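You operate a simulated robot arm through the tools that you are given. There is no shell and no other tool. Be economical: measure what you need, move in short steps, check, and stop when the job is done.

You are at the controls of a simulated two-armed robot. One attempt, no reset.

JOB
Take the tea towel from the chair end of the table and hang it over the handle of the top drawer.

Only the result counts: the job must be done as asked and must still hold three seconds after the hand-in. Knocking over, shifting, dropping, spilling or breaking anything else fails it. Flat cloth is picked up by pressing the open fingertips on it (5 to 10 N) and closing them slowly along it; thin cloth reads only 2 to 8 mm in the jaws.

ROBOT AND FRAMES
Two 7-joint arms with two-finger parallel grippers on one trunk, on a base that drives. Base frame: it is fixed to the floor where the robot stands at the start and does not move with it; the origin is under the middle of the robot, x ahead of it, y to its left, z up. Lengths are in m, angles in rad, forces in N, time in s.
The left shoulder is at the start at [0.06, 0.143, 0.901], the right one opposite. Payload 1.57 kg a hand.
Tool frame (each hand has its own): the origin (TCP) lies between the finger pads and is the grasp point; the fingertips stand 0.03 m ahead of it; z points along the fingers, y is the line along which they close. Largest opening 0.11 m; finger width 0.024, thickness 0.012; the body of the gripper, 0.048 by 0.112 m, starts 0.078 m behind the TCP.
Orientation is that of the tool frame in the base frame, as a unit quaternion [x, y, z, w]. With the fingers straight down and closing along the base's y, the tool's x points along the base's -x, its y along +y and its z along -z.

CONTROLS
- The arms move only by the tool arm_command. It takes "left_rows", "right_rows" or both (then of equal length, played together; a hand with none holds still); each is a list of rows, each a list of 6 numbers: the shift along the tool's x, y, z in units of 100 mm (1.0 is 100 mm), then the turn, a rotation vector about the tool's x, y, z in units of 90 degrees (1.0 is 90 degrees). In form: [[dx, dy, dz, ax, ay, az], ...]. A call has 1 to 12 rows; each row is the pose to reach, as a shift and turn from the pose commanded when the call began, along the tool's axes at that moment. "left_hand" and "right_hand" are, for a hand that has rows, the closure, from 0 (fully open) to 1 (shut), set as the call begins (left out, the last holds). A call with a number of a shift or a turn outside -1 to 1 is refused whole. Each row takes 0.2 s and may step no farther than 0.05 m and 0.15 rad from the row before; otherwise, or with a gripper value out of range, the whole call is refused. A pose out of reach is approached as far as the arm can. The call stops where the force on the tool passes 40 N (or 10 N more than at its start, if that is more) or the arm is blocked; 0.2 s more then pass. The fingers move at their own pace (about 0.045 m/s each) and stop on an object; they squeeze with about 39 N. The grip force told is the motor's: it shows also when the fingers shut on nothing. Time passes only in rows, and 0.2 s behind the last, so rows that repeat a pose let the fingers close. The reply holds the time, the measured pose of the TCP, the force on the tool along the base axes, the opening and the grip force, in the units named above and with some noise.
- Cameras (640 x 400 px; columns grow to the right, rows downward): "scene" is now at [0.0467, -0.006, 1.5086]; the picture's right is [-0.11, -0.99, 0.00], its down [-0.76, 0.08, -0.65] and it looks along [0.64, -0.07, -0.76] (base axes); focal length 292 px, centre (320, 200). "left" rides on the left gripper at [0.07, -0.016, -0.141] in its tool frame; the picture's right is [0.23, 0.97, 0.00], its down [-0.85, 0.20, -0.48] and it looks along [-0.47, 0.11, 0.88] (tool axes); focal length 222 px, centre (320, 200). "right" rides on the right gripper at [0.07, 0.016, -0.141] in its tool frame; the picture's right is [-0.23, 0.97, 0.00], its down [-0.86, -0.20, -0.48] and it looks along [-0.47, -0.11, 0.88] (tool axes); focal length 222 px, centre (320, 200). There is no depth. A picture from a camera that has moved, and an enlarged one, comes with that camera's place and axes in the base frame and with its lens.
- snapshot(camera): a new picture of that camera. No time passes.
- raise_lower(by): slides the trunk up (or, below 0, down) by that many m; the arms and the scene camera ride with it, the base frame stays. It gives what a move gives, with no picture.
- steer(legs): drives the robot by 1 to 6 legs, each [ahead, left, turn to the left] in m, m and rad, along the robot's own axes; the way and the turn of a leg run together, so that a leg with both is an arc; at most 1.5 m and 3.142 rad a leg. The arms and the cameras ride along, it lands a little off, and it stops where it bumps. It gives what a move gives.
- aim_head(pan, tilt): turns the head with the scene camera to pan (to the left, within 1.501 rad either way) and tilt (down, from -0.506 to 1.204), counted from straight ahead of the robot. It gives what a move gives.
- zoom(camera, box): a new picture of the part [left, top, right, bottom] of that camera's present view, enlarged. No time passes.
- sign_off(): hands the job in; it is judged then, once.

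Work in short steps. Places have to be worked out from the pictures, the camera data and where the tool is seen: move nearer, look again, correct. Check each grasp and each placing, and mend what went wrong. You have 120 turns and 92 pictures in all, those below and enlarged ones among them. Open the grippers and draw the arms clear of the work before you hand the job in, unless the task says otherwise; then end with one line.

The tools are called after "Call:" as name(argument=value, ...) on one line, values as JSON. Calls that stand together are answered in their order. arm_command: Moves the arms, as the interface text tells. Its arguments: {"type":"object","properties":{"left_rows":{"type":"array"},"left_hand":{"type":"number"},"right_rows":{"type":"array"},"right_hand":{"type":"number"}},"required":[]} The other tools are called the same way: raise_lower (by) slides the trunk up or down; steer (legs) drives the base; aim_head (pan, tilt) turns the head that bears the scene camera; snapshot (camera) takes a picture; zoom (camera, box) takes an enlarged picture of a part of a camera's view; sign_off () hands the job in.

At the start:

```text
time_s: 0.0
left_eef_pos: [0.5754, 0.2415, 0.9519]
left_ee_rot: [0.001, 1.0, 0.0, 0.0]
left_contact_force: [0.7, -0.4, -0.6]
left_width: 0.1099
left_finger_force: 0.0
right_eef_pos: [0.6178, -0.2087, 0.8943]
right_ee_rot: [0.001, 1.0, -0.001, 0.001]
right_contact_force: [0.3, 0.2, 0.0]
right_width: 0.11
right_finger_force: 0.1
trunk travel left (down, up): [-0.5, 0.09]
robot x, y, heading: [0.0001, 0.0025, -0.001]
head pan, tilt: [-0.106, 0.869]
```

scene: 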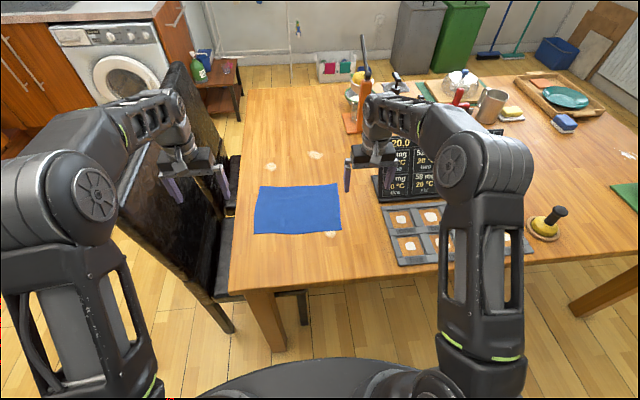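
right: 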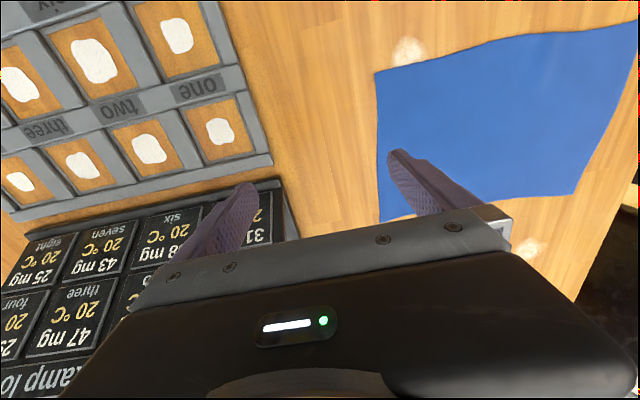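
left: 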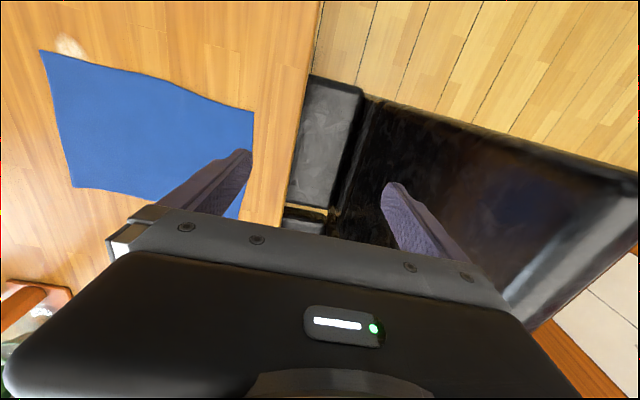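

The blue towel lies on the near left end of the table; kitchen units are far left. I look left to find the drawers.

Call:
aim_head(pan=0.7, tilt=0.5)

Call:
snapshot(camera="scene")

Call:
aim_head(pan=1.4, tilt=0.6)

Call:
snapshot(camera="scene")

```text
time_s: 1.1
left_eef_pos: [0.5768, 0.2409, 0.9525]
left_ee_rot: [0.0, 1.0, 0.0, 0.0]
left_contact_force: [-0.2, 0.3, -0.4]
left_width: 0.1098
left_finger_force: 0.0
right_eef_pos: [0.6169, -0.2088, 0.8937]
right_ee_rot: [0.001, 1.0, 0.0, 0.0]
right_contact_force: [-1.2, 0.1, 0.0]
right_width: 0.1101
right_finger_force: 0.0
trunk travel left (down, up): [-0.5, 0.09]
robot x, y, heading: [-0.0005, -0.0013, 0.001]
head pan, tilt: [0.7, 0.499]
```

```text
88 pictures are left
camera scene: at [0.0396, 0.0608, 1.5399], right [0.64, -0.77, 0.0], down [-0.37, -0.31, -0.88], along [0.67, 0.56, -0.48], focal length 292 px, centre (320, 200)
```

scene: 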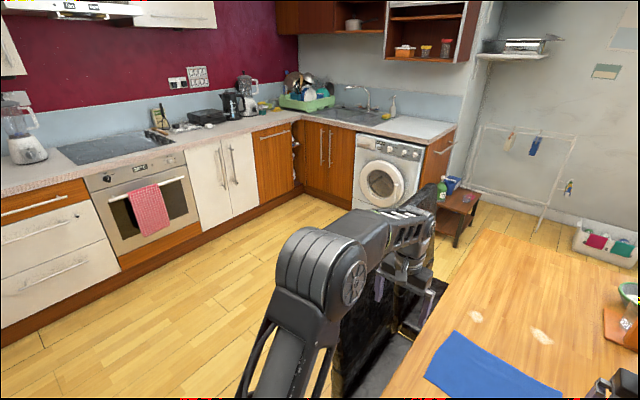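

```text
time_s: 2.2
left_eef_pos: [0.5758, 0.2418, 0.9521]
left_ee_rot: [0.001, 1.0, 0.0, 0.0]
left_contact_force: [0.4, 0.9, -0.8]
left_width: 0.11
left_finger_force: 0.1
right_eef_pos: [0.6188, -0.2107, 0.8944]
right_ee_rot: [0.0, 1.0, 0.0, 0.0]
right_contact_force: [0.0, 0.7, 0.1]
right_width: 0.1099
right_finger_force: 0.1
trunk travel left (down, up): [-0.5, 0.09]
robot x, y, heading: [-0.0003, -0.0019, -0.0]
head pan, tilt: [1.4, 0.6]
```

```text
87 pictures are left
camera scene: at [-0.0149, 0.0894, 1.5309], right [0.99, -0.17, 0.0], down [-0.1, -0.56, -0.83], along [0.14, 0.81, -0.56], focal length 292 px, centre (320, 200)
```

scene: 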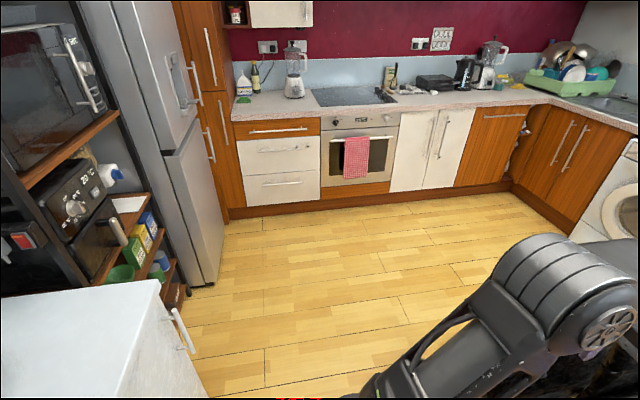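

The three-drawer stack is left of the oven, around (0, 2.2). I check the near white cabinet too, and zoom the drawer handle.

Call:
zoom(camera="scene", box=[200, 90, 360, 190])

Call:
aim_head(pan=1.5, tilt=1.0)

Call:
snapshot(camera="scene")

```text
4.00 times, centred on (280, 140) of scene
camera zoom: at [-0.0149, 0.0894, 1.5309], right [0.99, -0.17, 0.0], down [-0.1, -0.56, -0.83], along [0.14, 0.81, -0.56], focal length 1168 px, centre (480, 440)
```

zoom: 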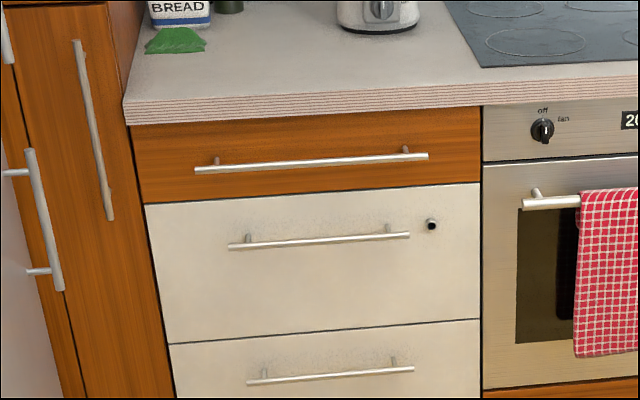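

```text
time_s: 3.1
left_eef_pos: [0.5764, 0.2425, 0.9527]
left_ee_rot: [0.0, 1.0, 0.001, 0.0]
left_contact_force: [0.0, -0.3, 1.1]
left_width: 0.11
left_finger_force: 0.0
right_eef_pos: [0.6171, -0.2089, 0.8945]
right_ee_rot: [0.0, 1.0, 0.0, 0.0]
right_contact_force: [-0.3, -0.3, -0.1]
right_width: 0.1101
right_finger_force: 0.0
trunk travel left (down, up): [-0.5, 0.09]
robot x, y, heading: [0.001, 0.0005, 0.003]
head pan, tilt: [1.499, 1.0]
```

```text
85 pictures are left
camera scene: at [-0.0251, 0.0718, 1.4989], right [1.0, -0.07, 0.0], down [-0.06, -0.84, -0.54], along [0.04, 0.54, -0.84], focal length 292 px, centre (320, 200)
```

scene: 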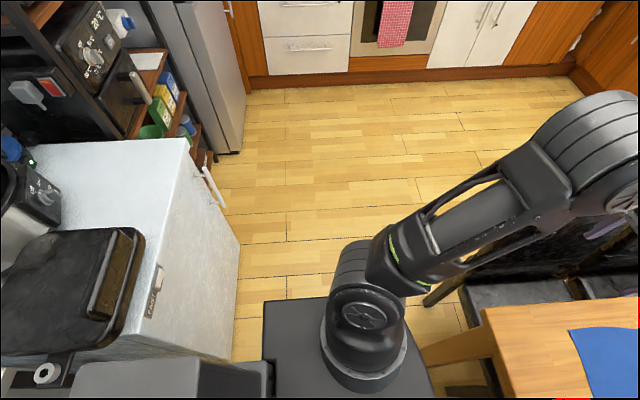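

The drawer stack by the oven is the target (near one is a freezer). Now I look at the chair and gaps around me.

Call:
aim_head(pan=0.6, tilt=1.0)

Call:
snapshot(camera="scene")

Call:
zoom(camera="left", box=[0, 0, 640, 400])

```text
time_s: 4.3
left_eef_pos: [0.5765, 0.24, 0.9503]
left_ee_rot: [0.0, 1.0, -0.001, 0.0]
left_contact_force: [0.4, 0.4, 0.0]
left_width: 0.1102
left_finger_force: 0.0
right_eef_pos: [0.6168, -0.2086, 0.8932]
right_ee_rot: [-0.001, 1.0, 0.001, 0.0]
right_contact_force: [-0.1, -0.4, 0.0]
right_width: 0.1101
right_finger_force: 0.1
trunk travel left (down, up): [-0.5, 0.09]
robot x, y, heading: [0.0016, -0.0035, -0.002]
head pan, tilt: [0.6, 1.0]
```

```text
84 pictures are left
camera scene: at [0.0274, 0.0417, 1.4989], right [0.57, -0.82, 0.0], down [-0.69, -0.48, -0.54], along [0.45, 0.31, -0.84], focal length 292 px, centre (320, 200)
```

scene: 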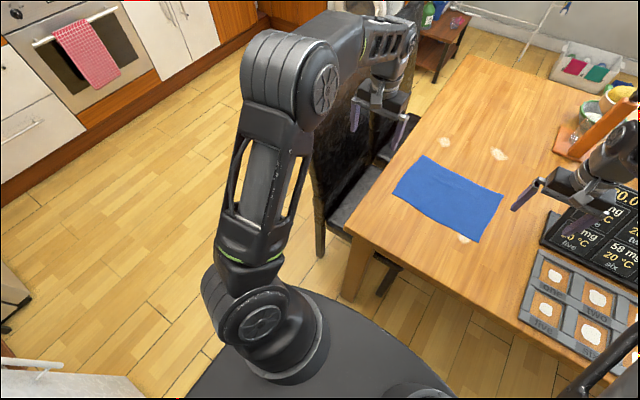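

```text
1.00 times, centred on (320, 200) of left
camera zoom: at [0.5065, 0.2253, 1.0943], right [-0.23, 0.97, 0.0], down [0.85, 0.2, 0.48], along [0.47, 0.11, -0.88], focal length 222 px, centre (320, 200)
```

zoom: 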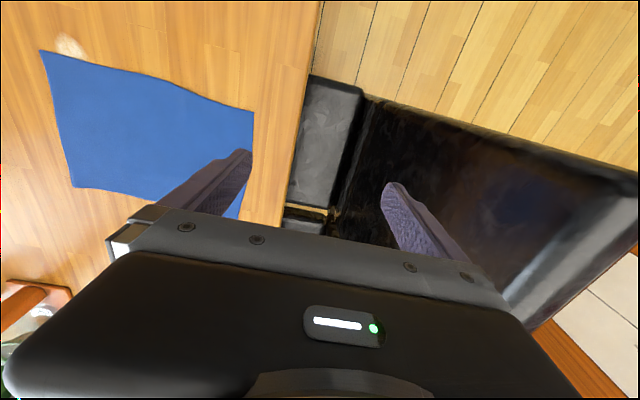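

I move the left hand towards the towel's left edge (about x 0.70, y 0.13), with the fingers half closed, still high.

Call:
arm_command(left_rows=[[-0.3, -0.3, 0, 0, 0, 0], [-0.6, -0.6, 0, 0, 0, 0], [-0.8, -0.9, 0.1, 0, 0, 0], [-1.0, -1.0, 0.4, 0, 0, 0]], left_hand=0.5)

Call:
arm_command(left_rows=[[-0.2, -0.4, 0.1, 0, 0, 0], [-0.24, -0.56, 0.5, 0, 0, 0]])

Call:
snapshot(camera="left")

Call:
aim_head(pan=0.0, tilt=0.85)

Call:
snapshot(camera="scene")

```text
time_s: 5.3
left_eef_pos: [0.6774, 0.1429, 0.9087]
left_ee_rot: [-0.001, 1.0, -0.001, 0.0]
left_contact_force: [-0.5, 0.4, -0.8]
left_width: 0.0549
left_finger_force: 0.1
right_eef_pos: [0.618, -0.2088, 0.8931]
right_ee_rot: [0.0, 1.0, -0.001, -0.001]
right_contact_force: [0.3, -0.3, -0.3]
right_width: 0.1099
right_finger_force: 0.0
trunk travel left (down, up): [-0.5, 0.09]
robot x, y, heading: [-0.0004, 0.0069, -0.002]
head pan, tilt: [0.6, 1.0]
```

```text
time_s: 5.9
left_eef_pos: [0.6895, 0.1109, 0.8857]
left_ee_rot: [0.0, 1.0, -0.001, 0.006]
left_contact_force: [-0.1, 0.4, -0.6]
left_width: 0.0549
left_finger_force: 0.1
left hand out of reach, approached as far as the arm can: row 1, 2
right_eef_pos: [0.6174, -0.2091, 0.8935]
right_ee_rot: [-0.001, 1.0, 0.0, 0.0]
right_contact_force: [1.1, -0.3, -0.3]
right_width: 0.11
right_finger_force: 0.0
trunk travel left (down, up): [-0.5, 0.09]
robot x, y, heading: [0.0045, -0.0001, 0.003]
head pan, tilt: [0.6, 1.0]
```

```text
82 pictures are left
camera left: at [0.6187, 0.0958, 1.0277], right [-0.23, 0.97, 0.0], down [0.85, 0.2, 0.49], along [0.48, 0.11, -0.87], focal length 222 px, centre (320, 200)
```

left: 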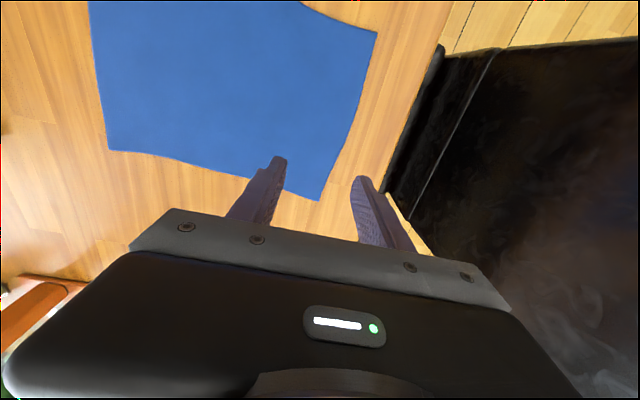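

```text
time_s: 6.9
left_eef_pos: [0.6901, 0.1117, 0.8858]
left_ee_rot: [0.0, 1.0, -0.001, 0.005]
left_contact_force: [0.4, 0.0, 0.3]
left_width: 0.0551
left_finger_force: 0.1
right_eef_pos: [0.6169, -0.2089, 0.8939]
right_ee_rot: [0.0, 1.0, 0.0, -0.001]
right_contact_force: [0.2, 0.1, 0.0]
right_width: 0.1102
right_finger_force: 0.1
trunk travel left (down, up): [-0.5, 0.09]
robot x, y, heading: [0.0016, 0.0, 0.005]
head pan, tilt: [0.0, 0.85]
```

```text
81 pictures are left
camera scene: at [0.0482, 0.0023, 1.51], right [0.0, -1.0, 0.0], down [-0.75, 0.0, -0.66], along [0.66, 0.0, -0.75], focal length 292 px, centre (320, 200)
```

scene: 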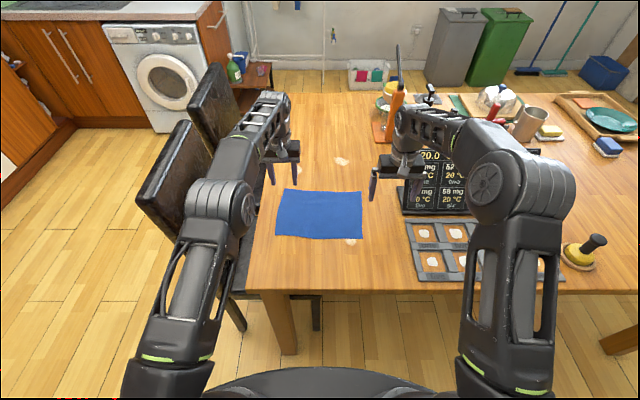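

The edge lies near y≈0.14, centre x≈0.69. I go down nearer, then look.

Call:
arm_command(left_rows=[[0.05, 0.0, 0.3, 0, 0, 0], [0.1, 0.0, 0.6, 0, 0, 0], [0.1, 0.0, 0.8, 0, 0, 0]])

Call:
snapshot(camera="left")

```text
time_s: 7.7
left_eef_pos: [0.6806, 0.1083, 0.8047]
left_ee_rot: [0.0, 1.0, 0.0, 0.001]
left_contact_force: [-0.6, 0.7, 0.7]
left_width: 0.0549
left_finger_force: 0.1
right_eef_pos: [0.618, -0.2084, 0.8949]
right_ee_rot: [0.001, 1.0, 0.0, -0.001]
right_contact_force: [-0.4, 0.0, 0.1]
right_width: 0.1099
right_finger_force: 0.1
trunk travel left (down, up): [-0.5, 0.09]
robot x, y, heading: [-0.0006, 0.0006, -0.003]
head pan, tilt: [0.0, 0.85]
```

```text
80 pictures are left
camera left: at [0.6118, 0.0919, 0.9466], right [-0.23, 0.97, 0.0], down [0.85, 0.2, 0.48], along [0.47, 0.11, -0.88], focal length 222 px, centre (320, 200)
```

left: 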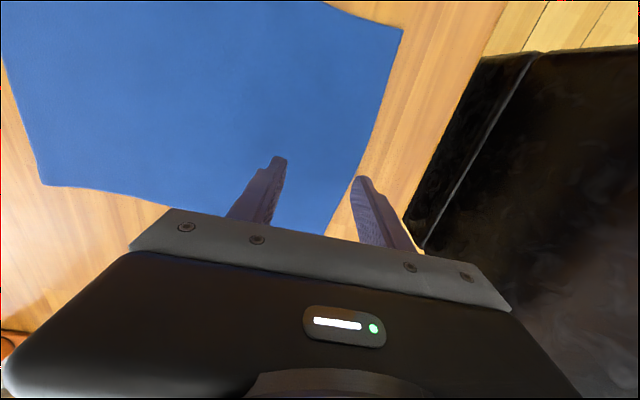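

The start pose was the reached one. I shift to y≈0.09 and descend to just above the cloth.

Call:
arm_command(left_rows=[[-0.05, -0.2, 0.3, 0, 0, 0], [-0.05, -0.2, 0.6, 0, 0, 0], [-0.05, -0.2, 0.68, 0, 0, 0]])

Call:
snapshot(camera="left")

```text
time_s: 8.2
left_eef_pos: [0.6907, 0.0881, 0.7813]
left_ee_rot: [-0.001, 1.0, 0.0, 0.008]
left_contact_force: [-3.4, 0.5, 13.0]
left_width: 0.055
left_finger_force: 0.1
right_eef_pos: [0.6182, -0.2092, 0.8933]
right_ee_rot: [-0.001, 1.0, 0.0, 0.0]
right_contact_force: [0.1, 0.0, -0.5]
right_width: 0.1102
right_finger_force: 0.1
trunk travel left (down, up): [-0.5, 0.09]
robot x, y, heading: [0.0006, 0.0001, -0.004]
head pan, tilt: [0.0, 0.85]
stopped in row 2 (left hand): the force on the tool passed its limit (the readings are from after the stop); the commanded pose is now the measured one
```

```text
79 pictures are left
camera left: at [0.6194, 0.0727, 0.9226], right [-0.23, 0.97, 0.0], down [0.85, 0.2, 0.49], along [0.48, 0.11, -0.87], focal length 222 px, centre (320, 200)
```

left: 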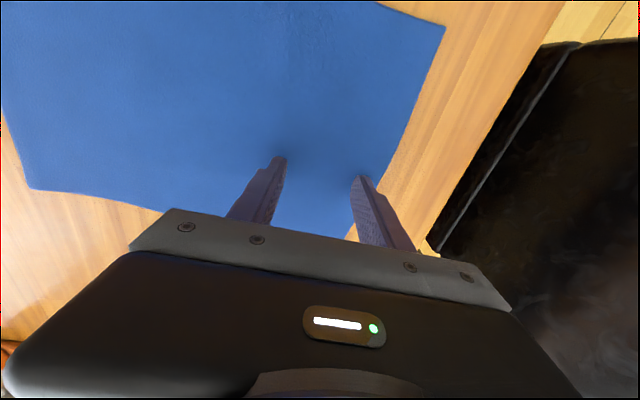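

The fingertips already touch the cloth here (dimples, 13 N), so the surface is really at z≈0.75. I lift a little, centre on x≈0.665, and press lightly again.

Call:
arm_command(left_rows=[[0.1, 0.0, -0.15, 0, 0, 0], [0.25, 0.03, -0.15, 0, 0, 0], [0.25, 0.03, -0.05, 0, 0, 0], [0.25, 0.03, -0.03, 0, 0, 0]])

Call:
arm_command(left_rows=[[0, 0, 0.02, 0, 0, 0], [0, 0, 0.03, 0, 0, 0]])

```text
time_s: 9.2
left_eef_pos: [0.6664, 0.0939, 0.7821]
left_ee_rot: [-0.001, 1.0, 0.0, 0.006]
left_contact_force: [-0.4, -0.2, -0.1]
left_width: 0.0551
left_finger_force: 0.0
right_eef_pos: [0.6171, -0.2089, 0.8934]
right_ee_rot: [0.0, 1.0, 0.0, 0.001]
right_contact_force: [-0.1, 0.1, -0.8]
right_width: 0.1103
right_finger_force: 0.2
trunk travel left (down, up): [-0.5, 0.09]
robot x, y, heading: [-0.0019, 0.001, -0.0]
head pan, tilt: [0.0, 0.85]
```

```text
time_s: 9.8
left_eef_pos: [0.6653, 0.0931, 0.7815]
left_ee_rot: [-0.001, 1.0, 0.001, 0.009]
left_contact_force: [-1.5, 1.9, 13.8]
left_width: 0.0552
left_finger_force: 0.2
right_eef_pos: [0.6173, -0.2087, 0.8955]
right_ee_rot: [0.001, 1.0, -0.001, 0.0]
right_contact_force: [-0.3, 0.5, -0.1]
right_width: 0.1099
right_finger_force: 0.0
trunk travel left (down, up): [-0.5, 0.09]
robot x, y, heading: [0.0027, 0.0024, 0.001]
head pan, tilt: [0.0, 0.85]
```

Pressing 14 N; I ease 1 mm and close slowly in steps.

Call:
arm_command(left_rows=[[0, 0, -0.01, 0, 0, 0], [0, 0, -0.01, 0, 0, 0]], left_hand=0.58)

Call:
arm_command(left_rows=[[0, 0, 0, 0, 0, 0], [0, 0, 0, 0, 0, 0]], left_hand=0.68)

```text
time_s: 10.4
left_eef_pos: [0.6657, 0.0929, 0.7808]
left_ee_rot: [-0.001, 1.0, 0.001, 0.008]
left_contact_force: [1.0, 1.0, 11.2]
left_width: 0.0462
left_finger_force: 0.0
right_eef_pos: [0.6169, -0.2088, 0.8955]
right_ee_rot: [0.001, 1.0, 0.0, 0.0]
right_contact_force: [0.4, 0.6, -0.4]
right_width: 0.11
right_finger_force: 0.1
trunk travel left (down, up): [-0.5, 0.09]
robot x, y, heading: [-0.003, 0.0005, 0.0]
head pan, tilt: [0.0, 0.85]
```

```text
time_s: 11.0
left_eef_pos: [0.6651, 0.0922, 0.782]
left_ee_rot: [-0.001, 1.0, 0.0, 0.008]
left_contact_force: [0.2, -1.4, 12.5]
left_width: 0.0339
left_finger_force: 0.1
right_eef_pos: [0.6165, -0.2086, 0.8935]
right_ee_rot: [0.001, 1.0, 0.0, 0.0]
right_contact_force: [0.2, 0.7, -1.0]
right_width: 0.1102
right_finger_force: 0.1
trunk travel left (down, up): [-0.5, 0.09]
robot x, y, heading: [0.0019, 0.0011, -0.001]
head pan, tilt: [0.0, 0.85]
```

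Still ~12 N; ease a touch and keep closing, with a look.

Call:
arm_command(left_rows=[[0, 0, -0.01, 0, 0, 0], [0, 0, -0.01, 0, 0, 0]], left_hand=0.8)

Call:
arm_command(left_rows=[[0, 0, 0, 0, 0, 0], [0, 0, 0, 0, 0, 0], [0, 0, 0, 0, 0, 0]], left_hand=1.0)

Call:
snapshot(camera="left")

```text
time_s: 11.6
left_eef_pos: [0.6653, 0.0929, 0.7821]
left_ee_rot: [-0.001, 1.0, 0.001, 0.007]
left_contact_force: [1.3, -0.2, 9.7]
left_width: 0.0214
left_finger_force: 0.0
right_eef_pos: [0.6177, -0.2088, 0.8948]
right_ee_rot: [0.0, 1.0, 0.0, 0.0]
right_contact_force: [-0.4, 0.2, 0.3]
right_width: 0.1101
right_finger_force: 0.0
trunk travel left (down, up): [-0.5, 0.09]
robot x, y, heading: [0.0036, -0.0016, 0.001]
head pan, tilt: [0.0, 0.85]
```

```text
time_s: 12.4
left_eef_pos: [0.6651, 0.0915, 0.7814]
left_ee_rot: [0.0, 1.0, 0.0, 0.007]
left_contact_force: [0.8, 1.2, 8.4]
left_width: 0.006
left_finger_force: 26.1
right_eef_pos: [0.6166, -0.2092, 0.8944]
right_ee_rot: [0.0, 1.0, 0.0, 0.0]
right_contact_force: [-0.1, 0.3, -0.5]
right_width: 0.1101
right_finger_force: 0.1
trunk travel left (down, up): [-0.5, 0.09]
robot x, y, heading: [-0.0069, 0.0025, 0.006]
head pan, tilt: [0.0, 0.85]
```

```text
78 pictures are left
camera left: at [0.5939, 0.0765, 0.9228], right [-0.23, 0.97, 0.0], down [0.85, 0.2, 0.49], along [0.48, 0.11, -0.87], focal length 222 px, centre (320, 200)
```

left: 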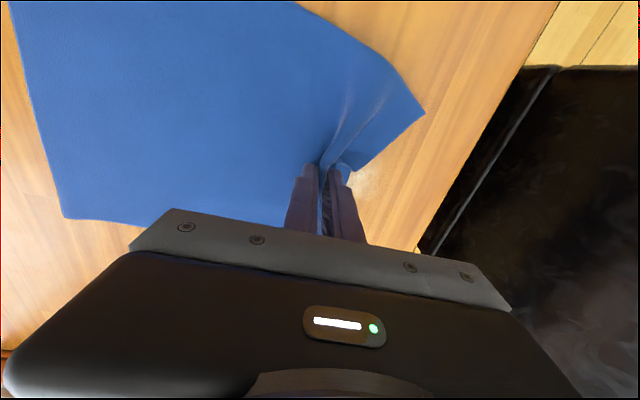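

Cloth is caught (6 mm, 26 N). I lift up and inwards.

Call:
arm_command(left_rows=[[0, 0, -0.25, 0, 0, 0], [0.05, 0, -0.5, 0, 0, 0], [0.2, 0, -0.75, 0, 0, 0], [0.4, 0, -1.0, 0, 0, 0]])

Call:
arm_command(left_rows=[[0.2, 0, -0.3, 0, 0, 0], [0.4, 0, -0.6, 0, 0, 0], [0.6, 0, -0.9, 0, 0, 0], [0.8, 0, -1.0, 0, 0, 0]])

Call:
snapshot(camera="scene")

```text
time_s: 13.4
left_eef_pos: [0.6234, 0.0914, 0.8804]
left_ee_rot: [-0.001, 1.0, 0.002, 0.008]
left_contact_force: [-0.3, 0.3, -0.3]
left_width: 0.0058
left_finger_force: 25.3
right_eef_pos: [0.6166, -0.2083, 0.8935]
right_ee_rot: [0.001, 1.0, 0.001, 0.0]
right_contact_force: [0.7, 0.0, -0.1]
right_width: 0.1099
right_finger_force: 0.0
trunk travel left (down, up): [-0.5, 0.09]
robot x, y, heading: [-0.0002, -0.004, -0.003]
head pan, tilt: [0.0, 0.85]
```

```text
time_s: 14.4
left_eef_pos: [0.5416, 0.0904, 0.979]
left_ee_rot: [-0.001, 1.0, 0.0, 0.008]
left_contact_force: [-0.3, -0.3, -0.2]
left_width: 0.006
left_finger_force: 25.4
right_eef_pos: [0.6171, -0.2083, 0.8938]
right_ee_rot: [0.001, 1.0, -0.001, -0.001]
right_contact_force: [-0.5, 0.0, 0.1]
right_width: 0.11
right_finger_force: 0.1
trunk travel left (down, up): [-0.5, 0.09]
robot x, y, heading: [0.0044, -0.0032, 0.0]
head pan, tilt: [0.0, 0.85]
```

```text
77 pictures are left
camera scene: at [0.0477, 0.0024, 1.51], right [0.0, -1.0, 0.0], down [-0.75, 0.0, -0.66], along [0.66, 0.0, -0.75], focal length 292 px, centre (320, 200)
```

scene: 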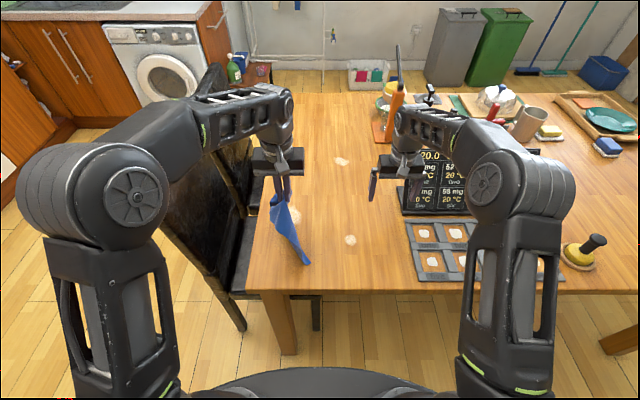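

The towel is off the table. I raise the trunk and draw both hands in before driving.

Call:
raise_lower(by=0.08)

Call:
arm_command(left_rows=[[0.3, 0, 0, 0, 0, 0], [0.6, 0, 0, 0, 0, 0], [0.9, 0, 0, 0, 0, 0], [1.0, 0, 0, 0, 0, 0]], right_rows=[[0.3, 0, -0.1, 0, 0, 0], [0.6, 0, -0.2, 0, 0, 0], [0.9, 0, -0.3, 0, 0, 0], [1.0, 0, -0.4, 0, 0, 0]])

Call:
arm_command(left_rows=[[0.1, 0, 0, 0, 0, 0], [0.2, 0, 0, 0, 0, 0], [0.3, 0, 0, 0, 0, 0], [0.4, 0, 0, 0, 0, 0]], right_rows=[[0.3, 0, -0.1, 0, 0, 0], [0.6, 0, -0.2, 0, 0, 0], [0.9, 0, -0.3, 0, 0, 0], [1.0, 0, -0.4, 0, 0, 0]])

Call:
snapshot(camera="scene")

Call:
aim_head(pan=1.0, tilt=0.9)

Call:
snapshot(camera="scene")

```text
time_s: 15.5
left_eef_pos: [0.5428, 0.0913, 1.0589]
left_ee_rot: [-0.001, 1.0, 0.0, 0.007]
left_contact_force: [0.8, 0.2, 0.1]
left_width: 0.0058
left_finger_force: 26.1
right_eef_pos: [0.6173, -0.209, 0.9734]
right_ee_rot: [0.0, 1.0, 0.0, -0.001]
right_contact_force: [-0.1, 0.1, 0.9]
right_width: 0.11
right_finger_force: 0.1
trunk travel left (down, up): [-0.58, 0.01]
robot x, y, heading: [0.002, -0.0015, 0.005]
head pan, tilt: [0.0, 0.85]
```

```text
time_s: 16.5
left_eef_pos: [0.443, 0.092, 1.0575]
left_ee_rot: [-0.001, 1.0, 0.0, 0.006]
left_contact_force: [0.2, -0.4, -0.6]
left_width: 0.0059
left_finger_force: 25.8
right_eef_pos: [0.5159, -0.2102, 1.0132]
right_ee_rot: [0.0, 1.0, 0.001, 0.0]
right_contact_force: [0.6, -0.7, -0.8]
right_width: 0.1098
right_finger_force: 0.1
trunk travel left (down, up): [-0.58, 0.01]
robot x, y, heading: [0.0014, -0.0019, 0.002]
head pan, tilt: [0.0, 0.85]
```

```text
time_s: 17.5
left_eef_pos: [0.4038, 0.0917, 1.0566]
left_ee_rot: [-0.001, 1.0, 0.001, 0.007]
left_contact_force: [-0.4, 0.1, 0.0]
left_width: 0.0059
left_finger_force: 26.1
right_eef_pos: [0.4159, -0.2087, 1.0519]
right_ee_rot: [-0.001, 1.0, 0.0, -0.001]
right_contact_force: [0.0, -0.3, -0.1]
right_width: 0.1099
right_finger_force: 0.0
trunk travel left (down, up): [-0.58, 0.01]
robot x, y, heading: [0.0013, 0.0021, -0.004]
head pan, tilt: [0.0, 0.85]
```

```text
76 pictures are left
camera scene: at [0.0481, 0.0025, 1.59], right [0.0, -1.0, 0.0], down [-0.75, 0.0, -0.66], along [0.66, 0.0, -0.75], focal length 292 px, centre (320, 200)
```

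scene: 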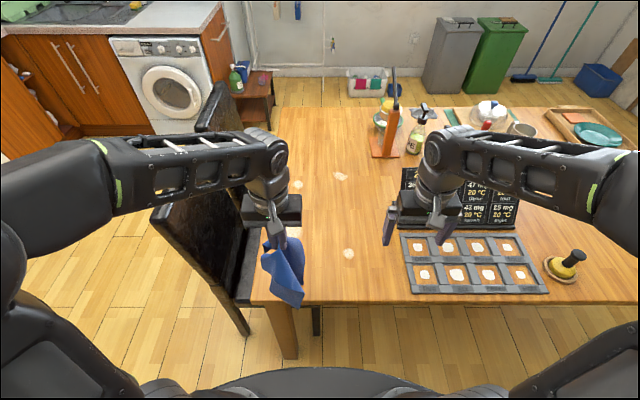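

```text
time_s: 18.8
left_eef_pos: [0.4047, 0.0907, 1.0559]
left_ee_rot: [-0.001, 1.0, -0.001, 0.007]
left_contact_force: [0.1, -0.9, -1.1]
left_width: 0.006
left_finger_force: 25.4
right_eef_pos: [0.4159, -0.2087, 1.053]
right_ee_rot: [0.0, 1.0, 0.0, 0.0]
right_contact_force: [-0.1, 0.1, 0.1]
right_width: 0.11
right_finger_force: 0.2
trunk travel left (down, up): [-0.58, 0.01]
robot x, y, heading: [-0.001, 0.001, -0.002]
head pan, tilt: [1.0, 0.901]
```

```text
75 pictures are left
camera scene: at [0.0107, 0.0658, 1.5861], right [0.84, -0.54, 0.0], down [-0.42, -0.66, -0.62], along [0.34, 0.52, -0.78], focal length 292 px, centre (320, 200)
```

scene: 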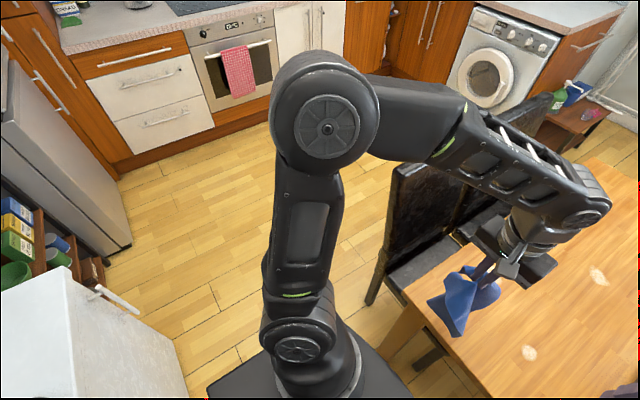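

Towel hangs safely from the left hand. Before sliding left between chair and freezer, I check the clearances at my left side.

Call:
aim_head(pan=1.5, tilt=1.2)

Call:
snapshot(camera="scene")

Call:
aim_head(pan=0.75, tilt=1.2)

Call:
snapshot(camera="scene")

```text
time_s: 19.7
left_eef_pos: [0.4043, 0.0904, 1.0566]
left_ee_rot: [-0.001, 1.0, 0.001, 0.007]
left_contact_force: [0.1, 0.0, 0.9]
left_width: 0.006
left_finger_force: 25.7
right_eef_pos: [0.4164, -0.2084, 1.0524]
right_ee_rot: [0.0, 1.0, 0.0, 0.0]
right_contact_force: [0.1, -0.5, -0.3]
right_width: 0.1101
right_finger_force: 0.0
trunk travel left (down, up): [-0.58, 0.01]
robot x, y, heading: [0.0028, 0.0034, 0.001]
head pan, tilt: [1.499, 1.201]
```

```text
74 pictures are left
camera scene: at [-0.026, 0.0581, 1.5663], right [1.0, -0.07, 0.0], down [-0.07, -0.93, -0.36], along [0.03, 0.36, -0.93], focal length 292 px, centre (320, 200)
```

scene: 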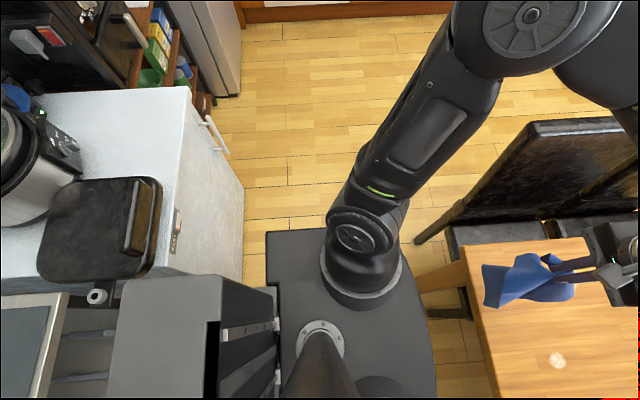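

```text
time_s: 20.8
left_eef_pos: [0.4034, 0.0916, 1.0561]
left_ee_rot: [0.0, 1.0, 0.0, 0.006]
left_contact_force: [0.2, -0.3, -0.8]
left_width: 0.0062
left_finger_force: 25.7
right_eef_pos: [0.4154, -0.2089, 1.0521]
right_ee_rot: [0.001, 1.0, 0.0, 0.0]
right_contact_force: [0.0, -0.1, -0.4]
right_width: 0.11
right_finger_force: 0.0
trunk travel left (down, up): [-0.58, 0.01]
robot x, y, heading: [-0.0001, -0.0019, 0.001]
head pan, tilt: [0.75, 1.201]
```

```text
73 pictures are left
camera scene: at [0.0108, 0.0405, 1.5663], right [0.68, -0.73, 0.0], down [-0.68, -0.64, -0.36], along [0.26, 0.25, -0.93], focal length 292 px, centre (320, 200)
```

scene: 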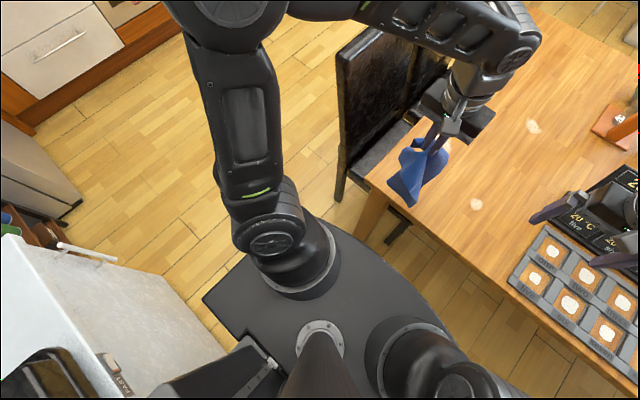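

Gap looks enough (freezer face x≈-0.42, chair x≥0.53). I slide left 1.2 m with heading kept.

Call:
steer(legs=[[0, 0.6, 0]])

Call:
snapshot(camera="scene")

```text
time_s: 24.2
left_eef_pos: [0.4053, 0.6861, 1.0571]
left_ee_rot: [0.003, 1.0, 0.0, 0.008]
left_contact_force: [-0.7, 0.4, -0.1]
left_width: 0.0058
left_finger_force: 26.2
right_eef_pos: [0.4164, 0.3853, 1.0532]
right_ee_rot: [0.003, 1.0, -0.001, 0.0]
right_contact_force: [-0.2, 0.3, -1.0]
right_width: 0.11
right_finger_force: 0.1
trunk travel left (down, up): [-0.58, 0.01]
robot x, y, heading: [0.001, 0.5961, -0.004]
head pan, tilt: [0.75, 1.201]
```

```text
72 pictures are left
camera scene: at [0.0125, 0.6379, 1.5663], right [0.68, -0.73, 0.0], down [-0.69, -0.63, -0.36], along [0.27, 0.25, -0.93], focal length 292 px, centre (320, 200)
```

scene: 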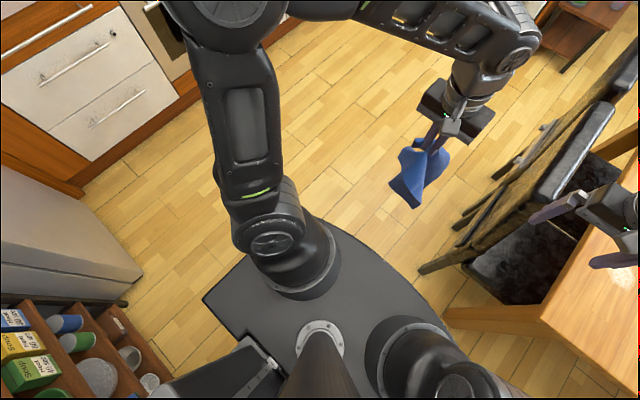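

Clear. Continue left 0.6, then ahead 0.2.

Call:
steer(legs=[[0, 0.6, 0], [0.22, 0, 0]])

Call:
steer(legs=[[0, 0, 1.571]])

Call:
aim_head(pan=0.0, tilt=0.7)

Call:
snapshot(camera="scene")

```text
time_s: 28.8
left_eef_pos: [0.6292, 1.2714, 1.0558]
left_ee_rot: [0.001, 1.0, 0.0, 0.007]
left_contact_force: [-0.3, -0.3, -1.2]
left_width: 0.006
left_finger_force: 25.9
right_eef_pos: [0.6403, 0.9705, 1.0531]
right_ee_rot: [0.001, 1.0, 0.0, -0.001]
right_contact_force: [0.1, 0.2, 0.8]
right_width: 0.1102
right_finger_force: 0.0
trunk travel left (down, up): [-0.58, 0.01]
robot x, y, heading: [0.2248, 1.184, -0.008]
head pan, tilt: [0.75, 1.201]
```

```text
time_s: 33.2
left_eef_pos: [0.1136, 1.5786, 1.0564]
left_ee_rot: [0.725, -0.688, -0.005, -0.005]
left_contact_force: [-0.9, -1.0, 0.3]
left_width: 0.006
left_finger_force: 25.8
right_eef_pos: [0.4124, 1.6063, 1.0518]
right_ee_rot: [0.725, -0.689, 0.001, 0.0]
right_contact_force: [-0.5, -0.4, 0.1]
right_width: 0.1101
right_finger_force: 0.1
trunk travel left (down, up): [-0.58, 0.01]
robot x, y, heading: [0.224, 1.1815, 1.623]
head pan, tilt: [0.75, 1.201]
```

```text
time_s: 34.3
left_eef_pos: [0.1123, 1.5791, 1.057]
left_ee_rot: [0.725, -0.688, -0.005, -0.004]
left_contact_force: [0.5, 0.4, -0.3]
left_width: 0.0061
left_finger_force: 25.8
right_eef_pos: [0.4113, 1.6061, 1.0518]
right_ee_rot: [0.724, -0.69, 0.0, 0.0]
right_contact_force: [0.1, 0.2, -0.1]
right_width: 0.1099
right_finger_force: 0.0
trunk travel left (down, up): [-0.58, 0.01]
robot x, y, heading: [0.2243, 1.1835, 1.624]
head pan, tilt: [0.0, 0.7]
```

```text
71 pictures are left
camera scene: at [0.2205, 1.2383, 1.6022], right [1.0, 0.05, 0.0], down [0.03, -0.64, -0.76], along [-0.04, 0.76, -0.64], focal length 292 px, centre (320, 200)
```

scene: 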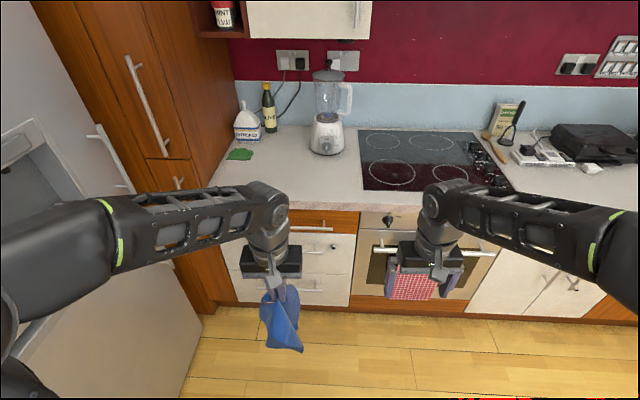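

Heading is 0.05 too far; I correct and zoom in on the drawer to measure the handle.

Call:
steer(legs=[[0, 0, -0.053]])

Call:
arm_command(left_rows=[[0, 0.3, 0, 0, 0, 0], [0, 0.6, 0, 0, 0, 0], [0, 0.9, 0, 0, 0, 0]])

Call:
zoom(camera="scene", box=[200, 160, 400, 285])

```text
time_s: 35.1
left_eef_pos: [0.1354, 1.5857, 1.0561]
left_ee_rot: [-0.707, 0.708, 0.006, 0.004]
left_contact_force: [-0.3, -0.5, 0.5]
left_width: 0.006
left_finger_force: 25.2
right_eef_pos: [0.4339, 1.5954, 1.0529]
right_ee_rot: [-0.707, 0.708, 0.001, 0.0]
right_contact_force: [0.0, 0.0, -0.3]
right_width: 0.1098
right_finger_force: 0.1
trunk travel left (down, up): [-0.58, 0.01]
robot x, y, heading: [0.2216, 1.1825, 1.57]
head pan, tilt: [0.0, 0.7]
```

```text
time_s: 35.9
left_eef_pos: [0.0424, 1.5818, 1.0541]
left_ee_rot: [-0.706, 0.708, 0.005, 0.005]
left_contact_force: [0.4, -0.3, 0.0]
left_width: 0.006
left_finger_force: 25.9
right_eef_pos: [0.4336, 1.5961, 1.0526]
right_ee_rot: [-0.706, 0.708, 0.0, 0.0]
right_contact_force: [0.4, 0.6, -0.4]
right_width: 0.11
right_finger_force: 0.0
trunk travel left (down, up): [-0.58, 0.01]
robot x, y, heading: [0.2262, 1.186, 1.565]
head pan, tilt: [0.0, 0.7]
```

```text
3.20 times, centred on (300, 222) of scene
camera zoom: at [0.2227, 1.2381, 1.6023], right [1.0, 0.0, 0.0], down [0.0, -0.64, -0.77], along [0.0, 0.77, -0.64], focal length 934 px, centre (384, 128)
```

zoom: 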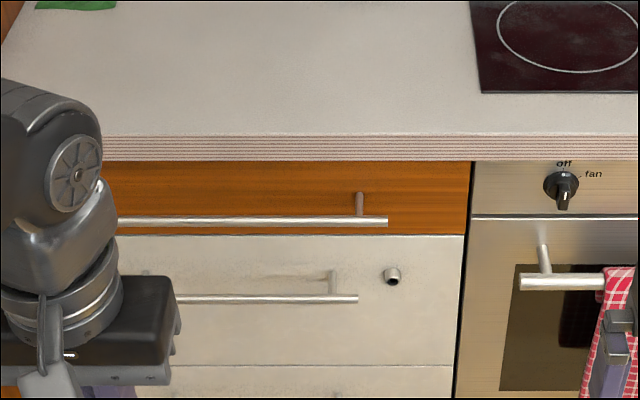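

Triangulating: bar ≈ x −0.17…0.226, y≈2.01, z≈0.815, face y≈2.06. I lower the trunk to see the counter overhang and gap from a lower view.

Call:
raise_lower(by=-0.45)

Call:
snapshot(camera="scene")

Call:
zoom(camera="scene", box=[200, 60, 400, 185])

```text
refused: -0.45 is not a number from -0.4 to 0.4
```

```text
69 pictures are left
camera scene: at [0.2227, 1.2381, 1.6023], right [1.0, 0.0, 0.0], down [0.0, -0.64, -0.77], along [0.0, 0.77, -0.64], focal length 292 px, centre (320, 200)
```

scene: 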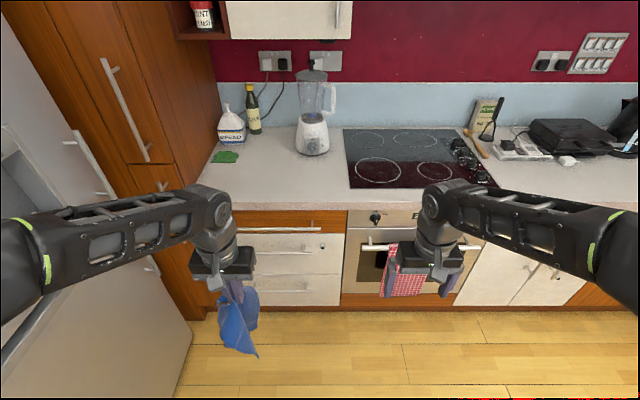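

```text
3.20 times, centred on (300, 122) of scene
camera zoom: at [0.2227, 1.2381, 1.6023], right [1.0, 0.0, 0.0], down [0.0, -0.64, -0.77], along [0.0, 0.77, -0.64], focal length 934 px, centre (384, 448)
```

zoom: 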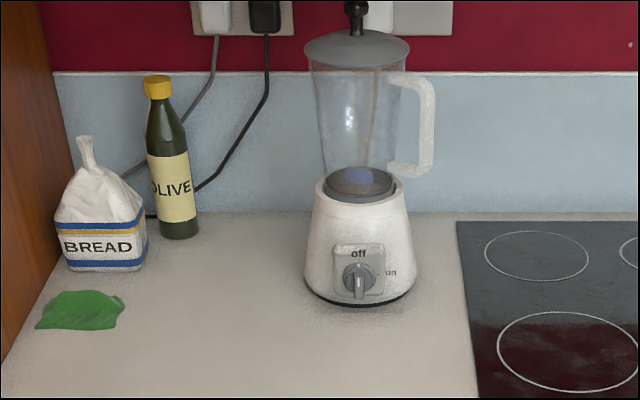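

Refused; the limit is 0.4. I lower by 0.4.

Call:
raise_lower(by=-0.4)

Call:
aim_head(pan=0.0, tilt=0.35)

Call:
snapshot(camera="scene")

```text
time_s: 39.7
left_eef_pos: [0.0441, 1.5822, 0.6555]
left_ee_rot: [-0.707, 0.707, 0.005, 0.005]
left_contact_force: [0.2, -0.7, 0.6]
left_width: 0.0063
left_finger_force: 26.2
right_eef_pos: [0.4341, 1.5958, 0.6533]
right_ee_rot: [-0.707, 0.708, 0.001, 0.0]
right_contact_force: [0.3, -0.5, 0.6]
right_width: 0.1099
right_finger_force: 0.1
trunk travel left (down, up): [-0.18, 0.41]
robot x, y, heading: [0.2205, 1.1824, 1.567]
head pan, tilt: [0.0, 0.7]
```

```text
time_s: 40.5
left_eef_pos: [0.043, 1.5833, 0.6554]
left_ee_rot: [-0.706, 0.708, 0.004, 0.006]
left_contact_force: [-0.1, -0.2, -0.3]
left_width: 0.0061
left_finger_force: 26.6
right_eef_pos: [0.4336, 1.5973, 0.6531]
right_ee_rot: [-0.707, 0.707, 0.0, 0.0]
right_contact_force: [0.0, 0.4, 0.0]
right_width: 0.1099
right_finger_force: 0.1
trunk travel left (down, up): [-0.18, 0.41]
robot x, y, heading: [0.2232, 1.1802, 1.569]
head pan, tilt: [0.0, 0.351]
```

```text
67 pictures are left
camera scene: at [0.2235, 1.2465, 1.2336], right [1.0, 0.0, 0.0], down [0.0, -0.34, -0.94], along [0.0, 0.94, -0.34], focal length 292 px, centre (320, 200)
```

scene: 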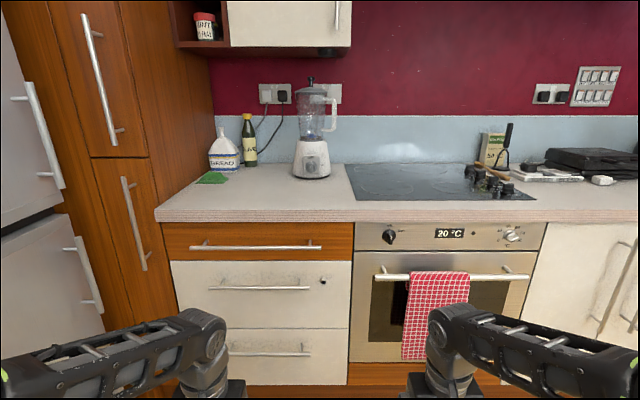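

Call:
zoom(camera="scene", box=[150, 190, 360, 321])

```text
3.05 times, centred on (255, 256) of scene
camera zoom: at [0.2235, 1.2465, 1.2336], right [1.0, 0.0, 0.0], down [0.0, -0.34, -0.94], along [0.0, 0.94, -0.34], focal length 890 px, centre (518, 31)
```

zoom: 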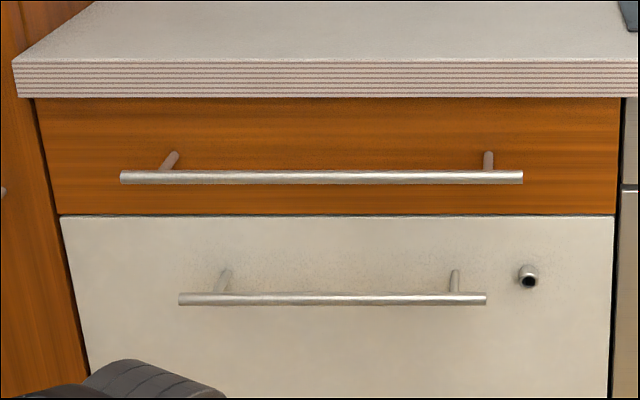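

Now clear geometry: bar y≈2.02 z≈0.80, counter edge y≈2.05 (z 0.87–0.906), drawer face y≈2.07. So a ~2 cm slot from above. I look at how the cloth hangs.

Call:
raise_lower(by=0.4)

Call:
aim_head(pan=0.3, tilt=0.9)

Call:
zoom(camera="scene", box=[220, 140, 420, 265])

Call:
snapshot(camera="left")

```text
time_s: 44.4
left_eef_pos: [0.0431, 1.5829, 1.0544]
left_ee_rot: [-0.706, 0.708, 0.005, 0.005]
left_contact_force: [0.8, -0.2, -0.5]
left_width: 0.0059
left_finger_force: 26.0
right_eef_pos: [0.4337, 1.5952, 1.0527]
right_ee_rot: [-0.707, 0.707, 0.0, 0.0]
right_contact_force: [-0.4, -0.3, 1.1]
right_width: 0.1101
right_finger_force: 0.1
trunk travel left (down, up): [-0.58, 0.01]
robot x, y, heading: [0.222, 1.1824, 1.568]
head pan, tilt: [0.0, 0.351]
```

```text
time_s: 45.3
left_eef_pos: [0.0432, 1.5827, 1.056]
left_ee_rot: [-0.706, 0.708, 0.004, 0.005]
left_contact_force: [0.3, -0.8, -0.4]
left_width: 0.0059
left_finger_force: 25.7
right_eef_pos: [0.4336, 1.5952, 1.0528]
right_ee_rot: [-0.707, 0.707, 0.0, 0.001]
right_contact_force: [0.3, -0.1, 0.5]
right_width: 0.1099
right_finger_force: 0.2
trunk travel left (down, up): [-0.58, 0.01]
robot x, y, heading: [0.2219, 1.1821, 1.568]
head pan, tilt: [0.3, 0.901]
```

```text
3.20 times, centred on (320, 202) of scene
camera zoom: at [0.2012, 1.2257, 1.5862], right [0.96, 0.29, 0.0], down [0.23, -0.75, -0.62], along [-0.18, 0.59, -0.78], focal length 934 px, centre (320, 192)
```

zoom: 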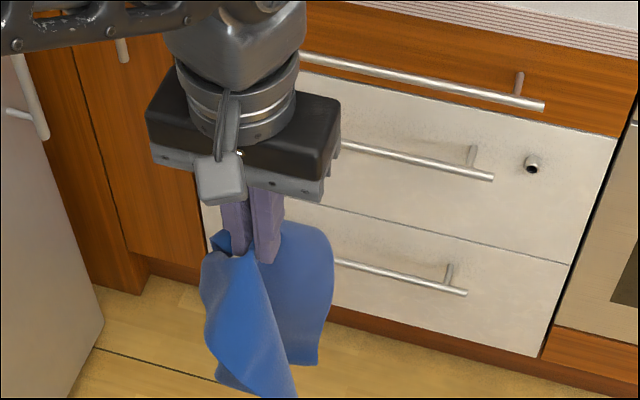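

```text
64 pictures are left
camera left: at [0.0596, 1.5114, 1.1968], right [-0.97, -0.23, 0.0], down [-0.2, 0.85, 0.49], along [-0.11, 0.48, -0.87], focal length 222 px, centre (320, 200)
```

left: 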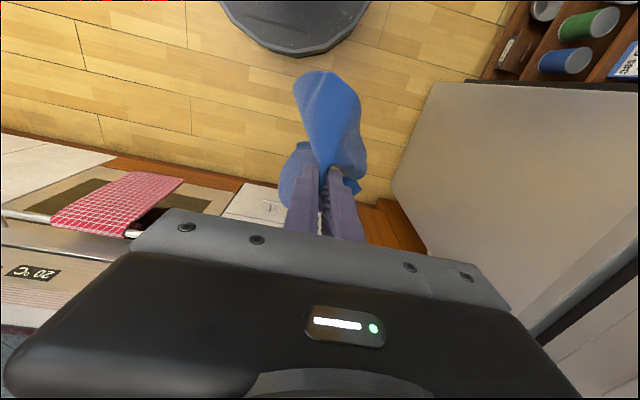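

The gripper now closes along x; I rotate the left hand 90° about its axis so the sheet faces the drawer, and look at the hang.

Call:
arm_command(left_rows=[[0, 0, 0, 0, 0, 0.0909], [0, 0, 0, 0, 0, 0.1818], [0, 0, 0, 0, 0, 0.2727], [0, 0, 0, 0, 0, 0.3636], [0, 0, 0, 0, 0, 0.4545], [0, 0, 0, 0, 0, 0.5454], [0, 0, 0, 0, 0, 0.6363], [0, 0, 0, 0, 0, 0.7272], [0, 0, 0, 0, 0, 0.8181], [0, 0, 0, 0, 0, 0.909], [0, 0, 0, 0, 0, 1.0], [0, 0, 0, 0, 0, 1.0]])

Call:
snapshot(camera="scene")

Call:
snapshot(camera="left")

```text
time_s: 47.9
left_eef_pos: [0.0428, 1.5839, 1.0548]
left_ee_rot: [0.002, 1.0, 0.007, -0.001]
left_contact_force: [0.8, -0.2, 0.5]
left_width: 0.0059
left_finger_force: 25.2
right_eef_pos: [0.4333, 1.5964, 1.0533]
right_ee_rot: [-0.707, 0.708, 0.0, -0.002]
right_contact_force: [-0.9, -0.4, 0.6]
right_width: 0.1097
right_finger_force: 0.0
trunk travel left (down, up): [-0.58, 0.01]
robot x, y, heading: [0.2229, 1.1826, 1.57]
head pan, tilt: [0.3, 0.901]
```

```text
63 pictures are left
camera scene: at [0.2012, 1.2256, 1.5861], right [0.96, 0.29, 0.0], down [0.23, -0.75, -0.62], along [-0.18, 0.59, -0.78], focal length 292 px, centre (320, 200)
```

scene: 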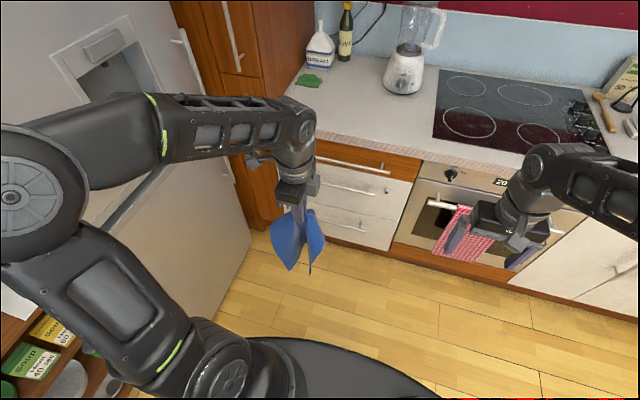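

```text
62 pictures are left
camera left: at [-0.027, 1.566, 1.1975], right [-0.22, 0.97, 0.01], down [0.86, 0.19, 0.48], along [0.47, 0.12, -0.88], focal length 222 px, centre (320, 200)
```

left: 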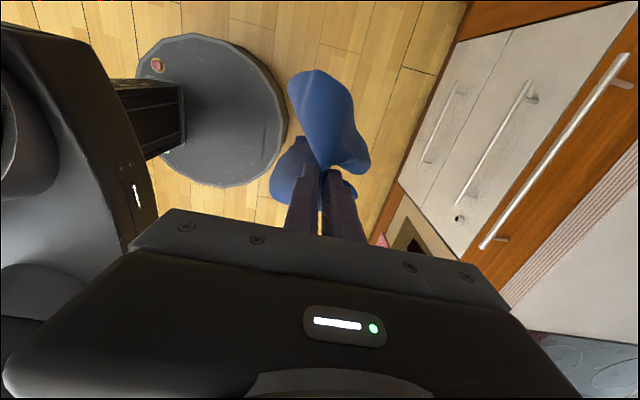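

Call:
zoom(camera="scene", box=[250, 170, 350, 290])

Call:
zoom(camera="left", box=[240, 40, 400, 240])

```text
3.33 times, centred on (300, 230) of scene
camera zoom: at [0.2012, 1.2256, 1.5861], right [0.96, 0.29, 0.0], down [0.23, -0.75, -0.62], along [-0.18, 0.59, -0.78], focal length 973 px, centre (387, 100)
```

zoom: 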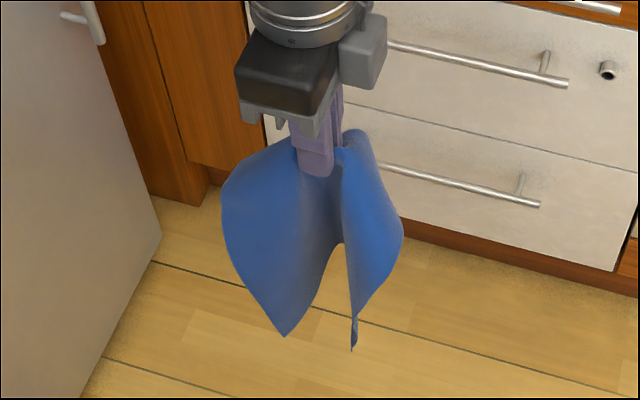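

```text
2.00 times, centred on (320, 140) of left
camera zoom: at [-0.027, 1.566, 1.1975], right [-0.22, 0.97, 0.01], down [0.86, 0.19, 0.48], along [0.47, 0.12, -0.88], focal length 444 px, centre (320, 320)
```

zoom: 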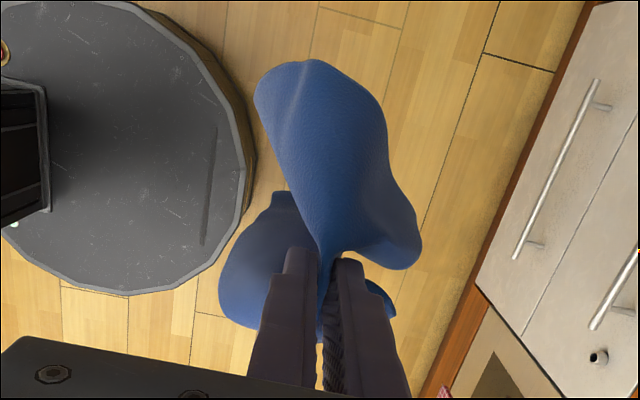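

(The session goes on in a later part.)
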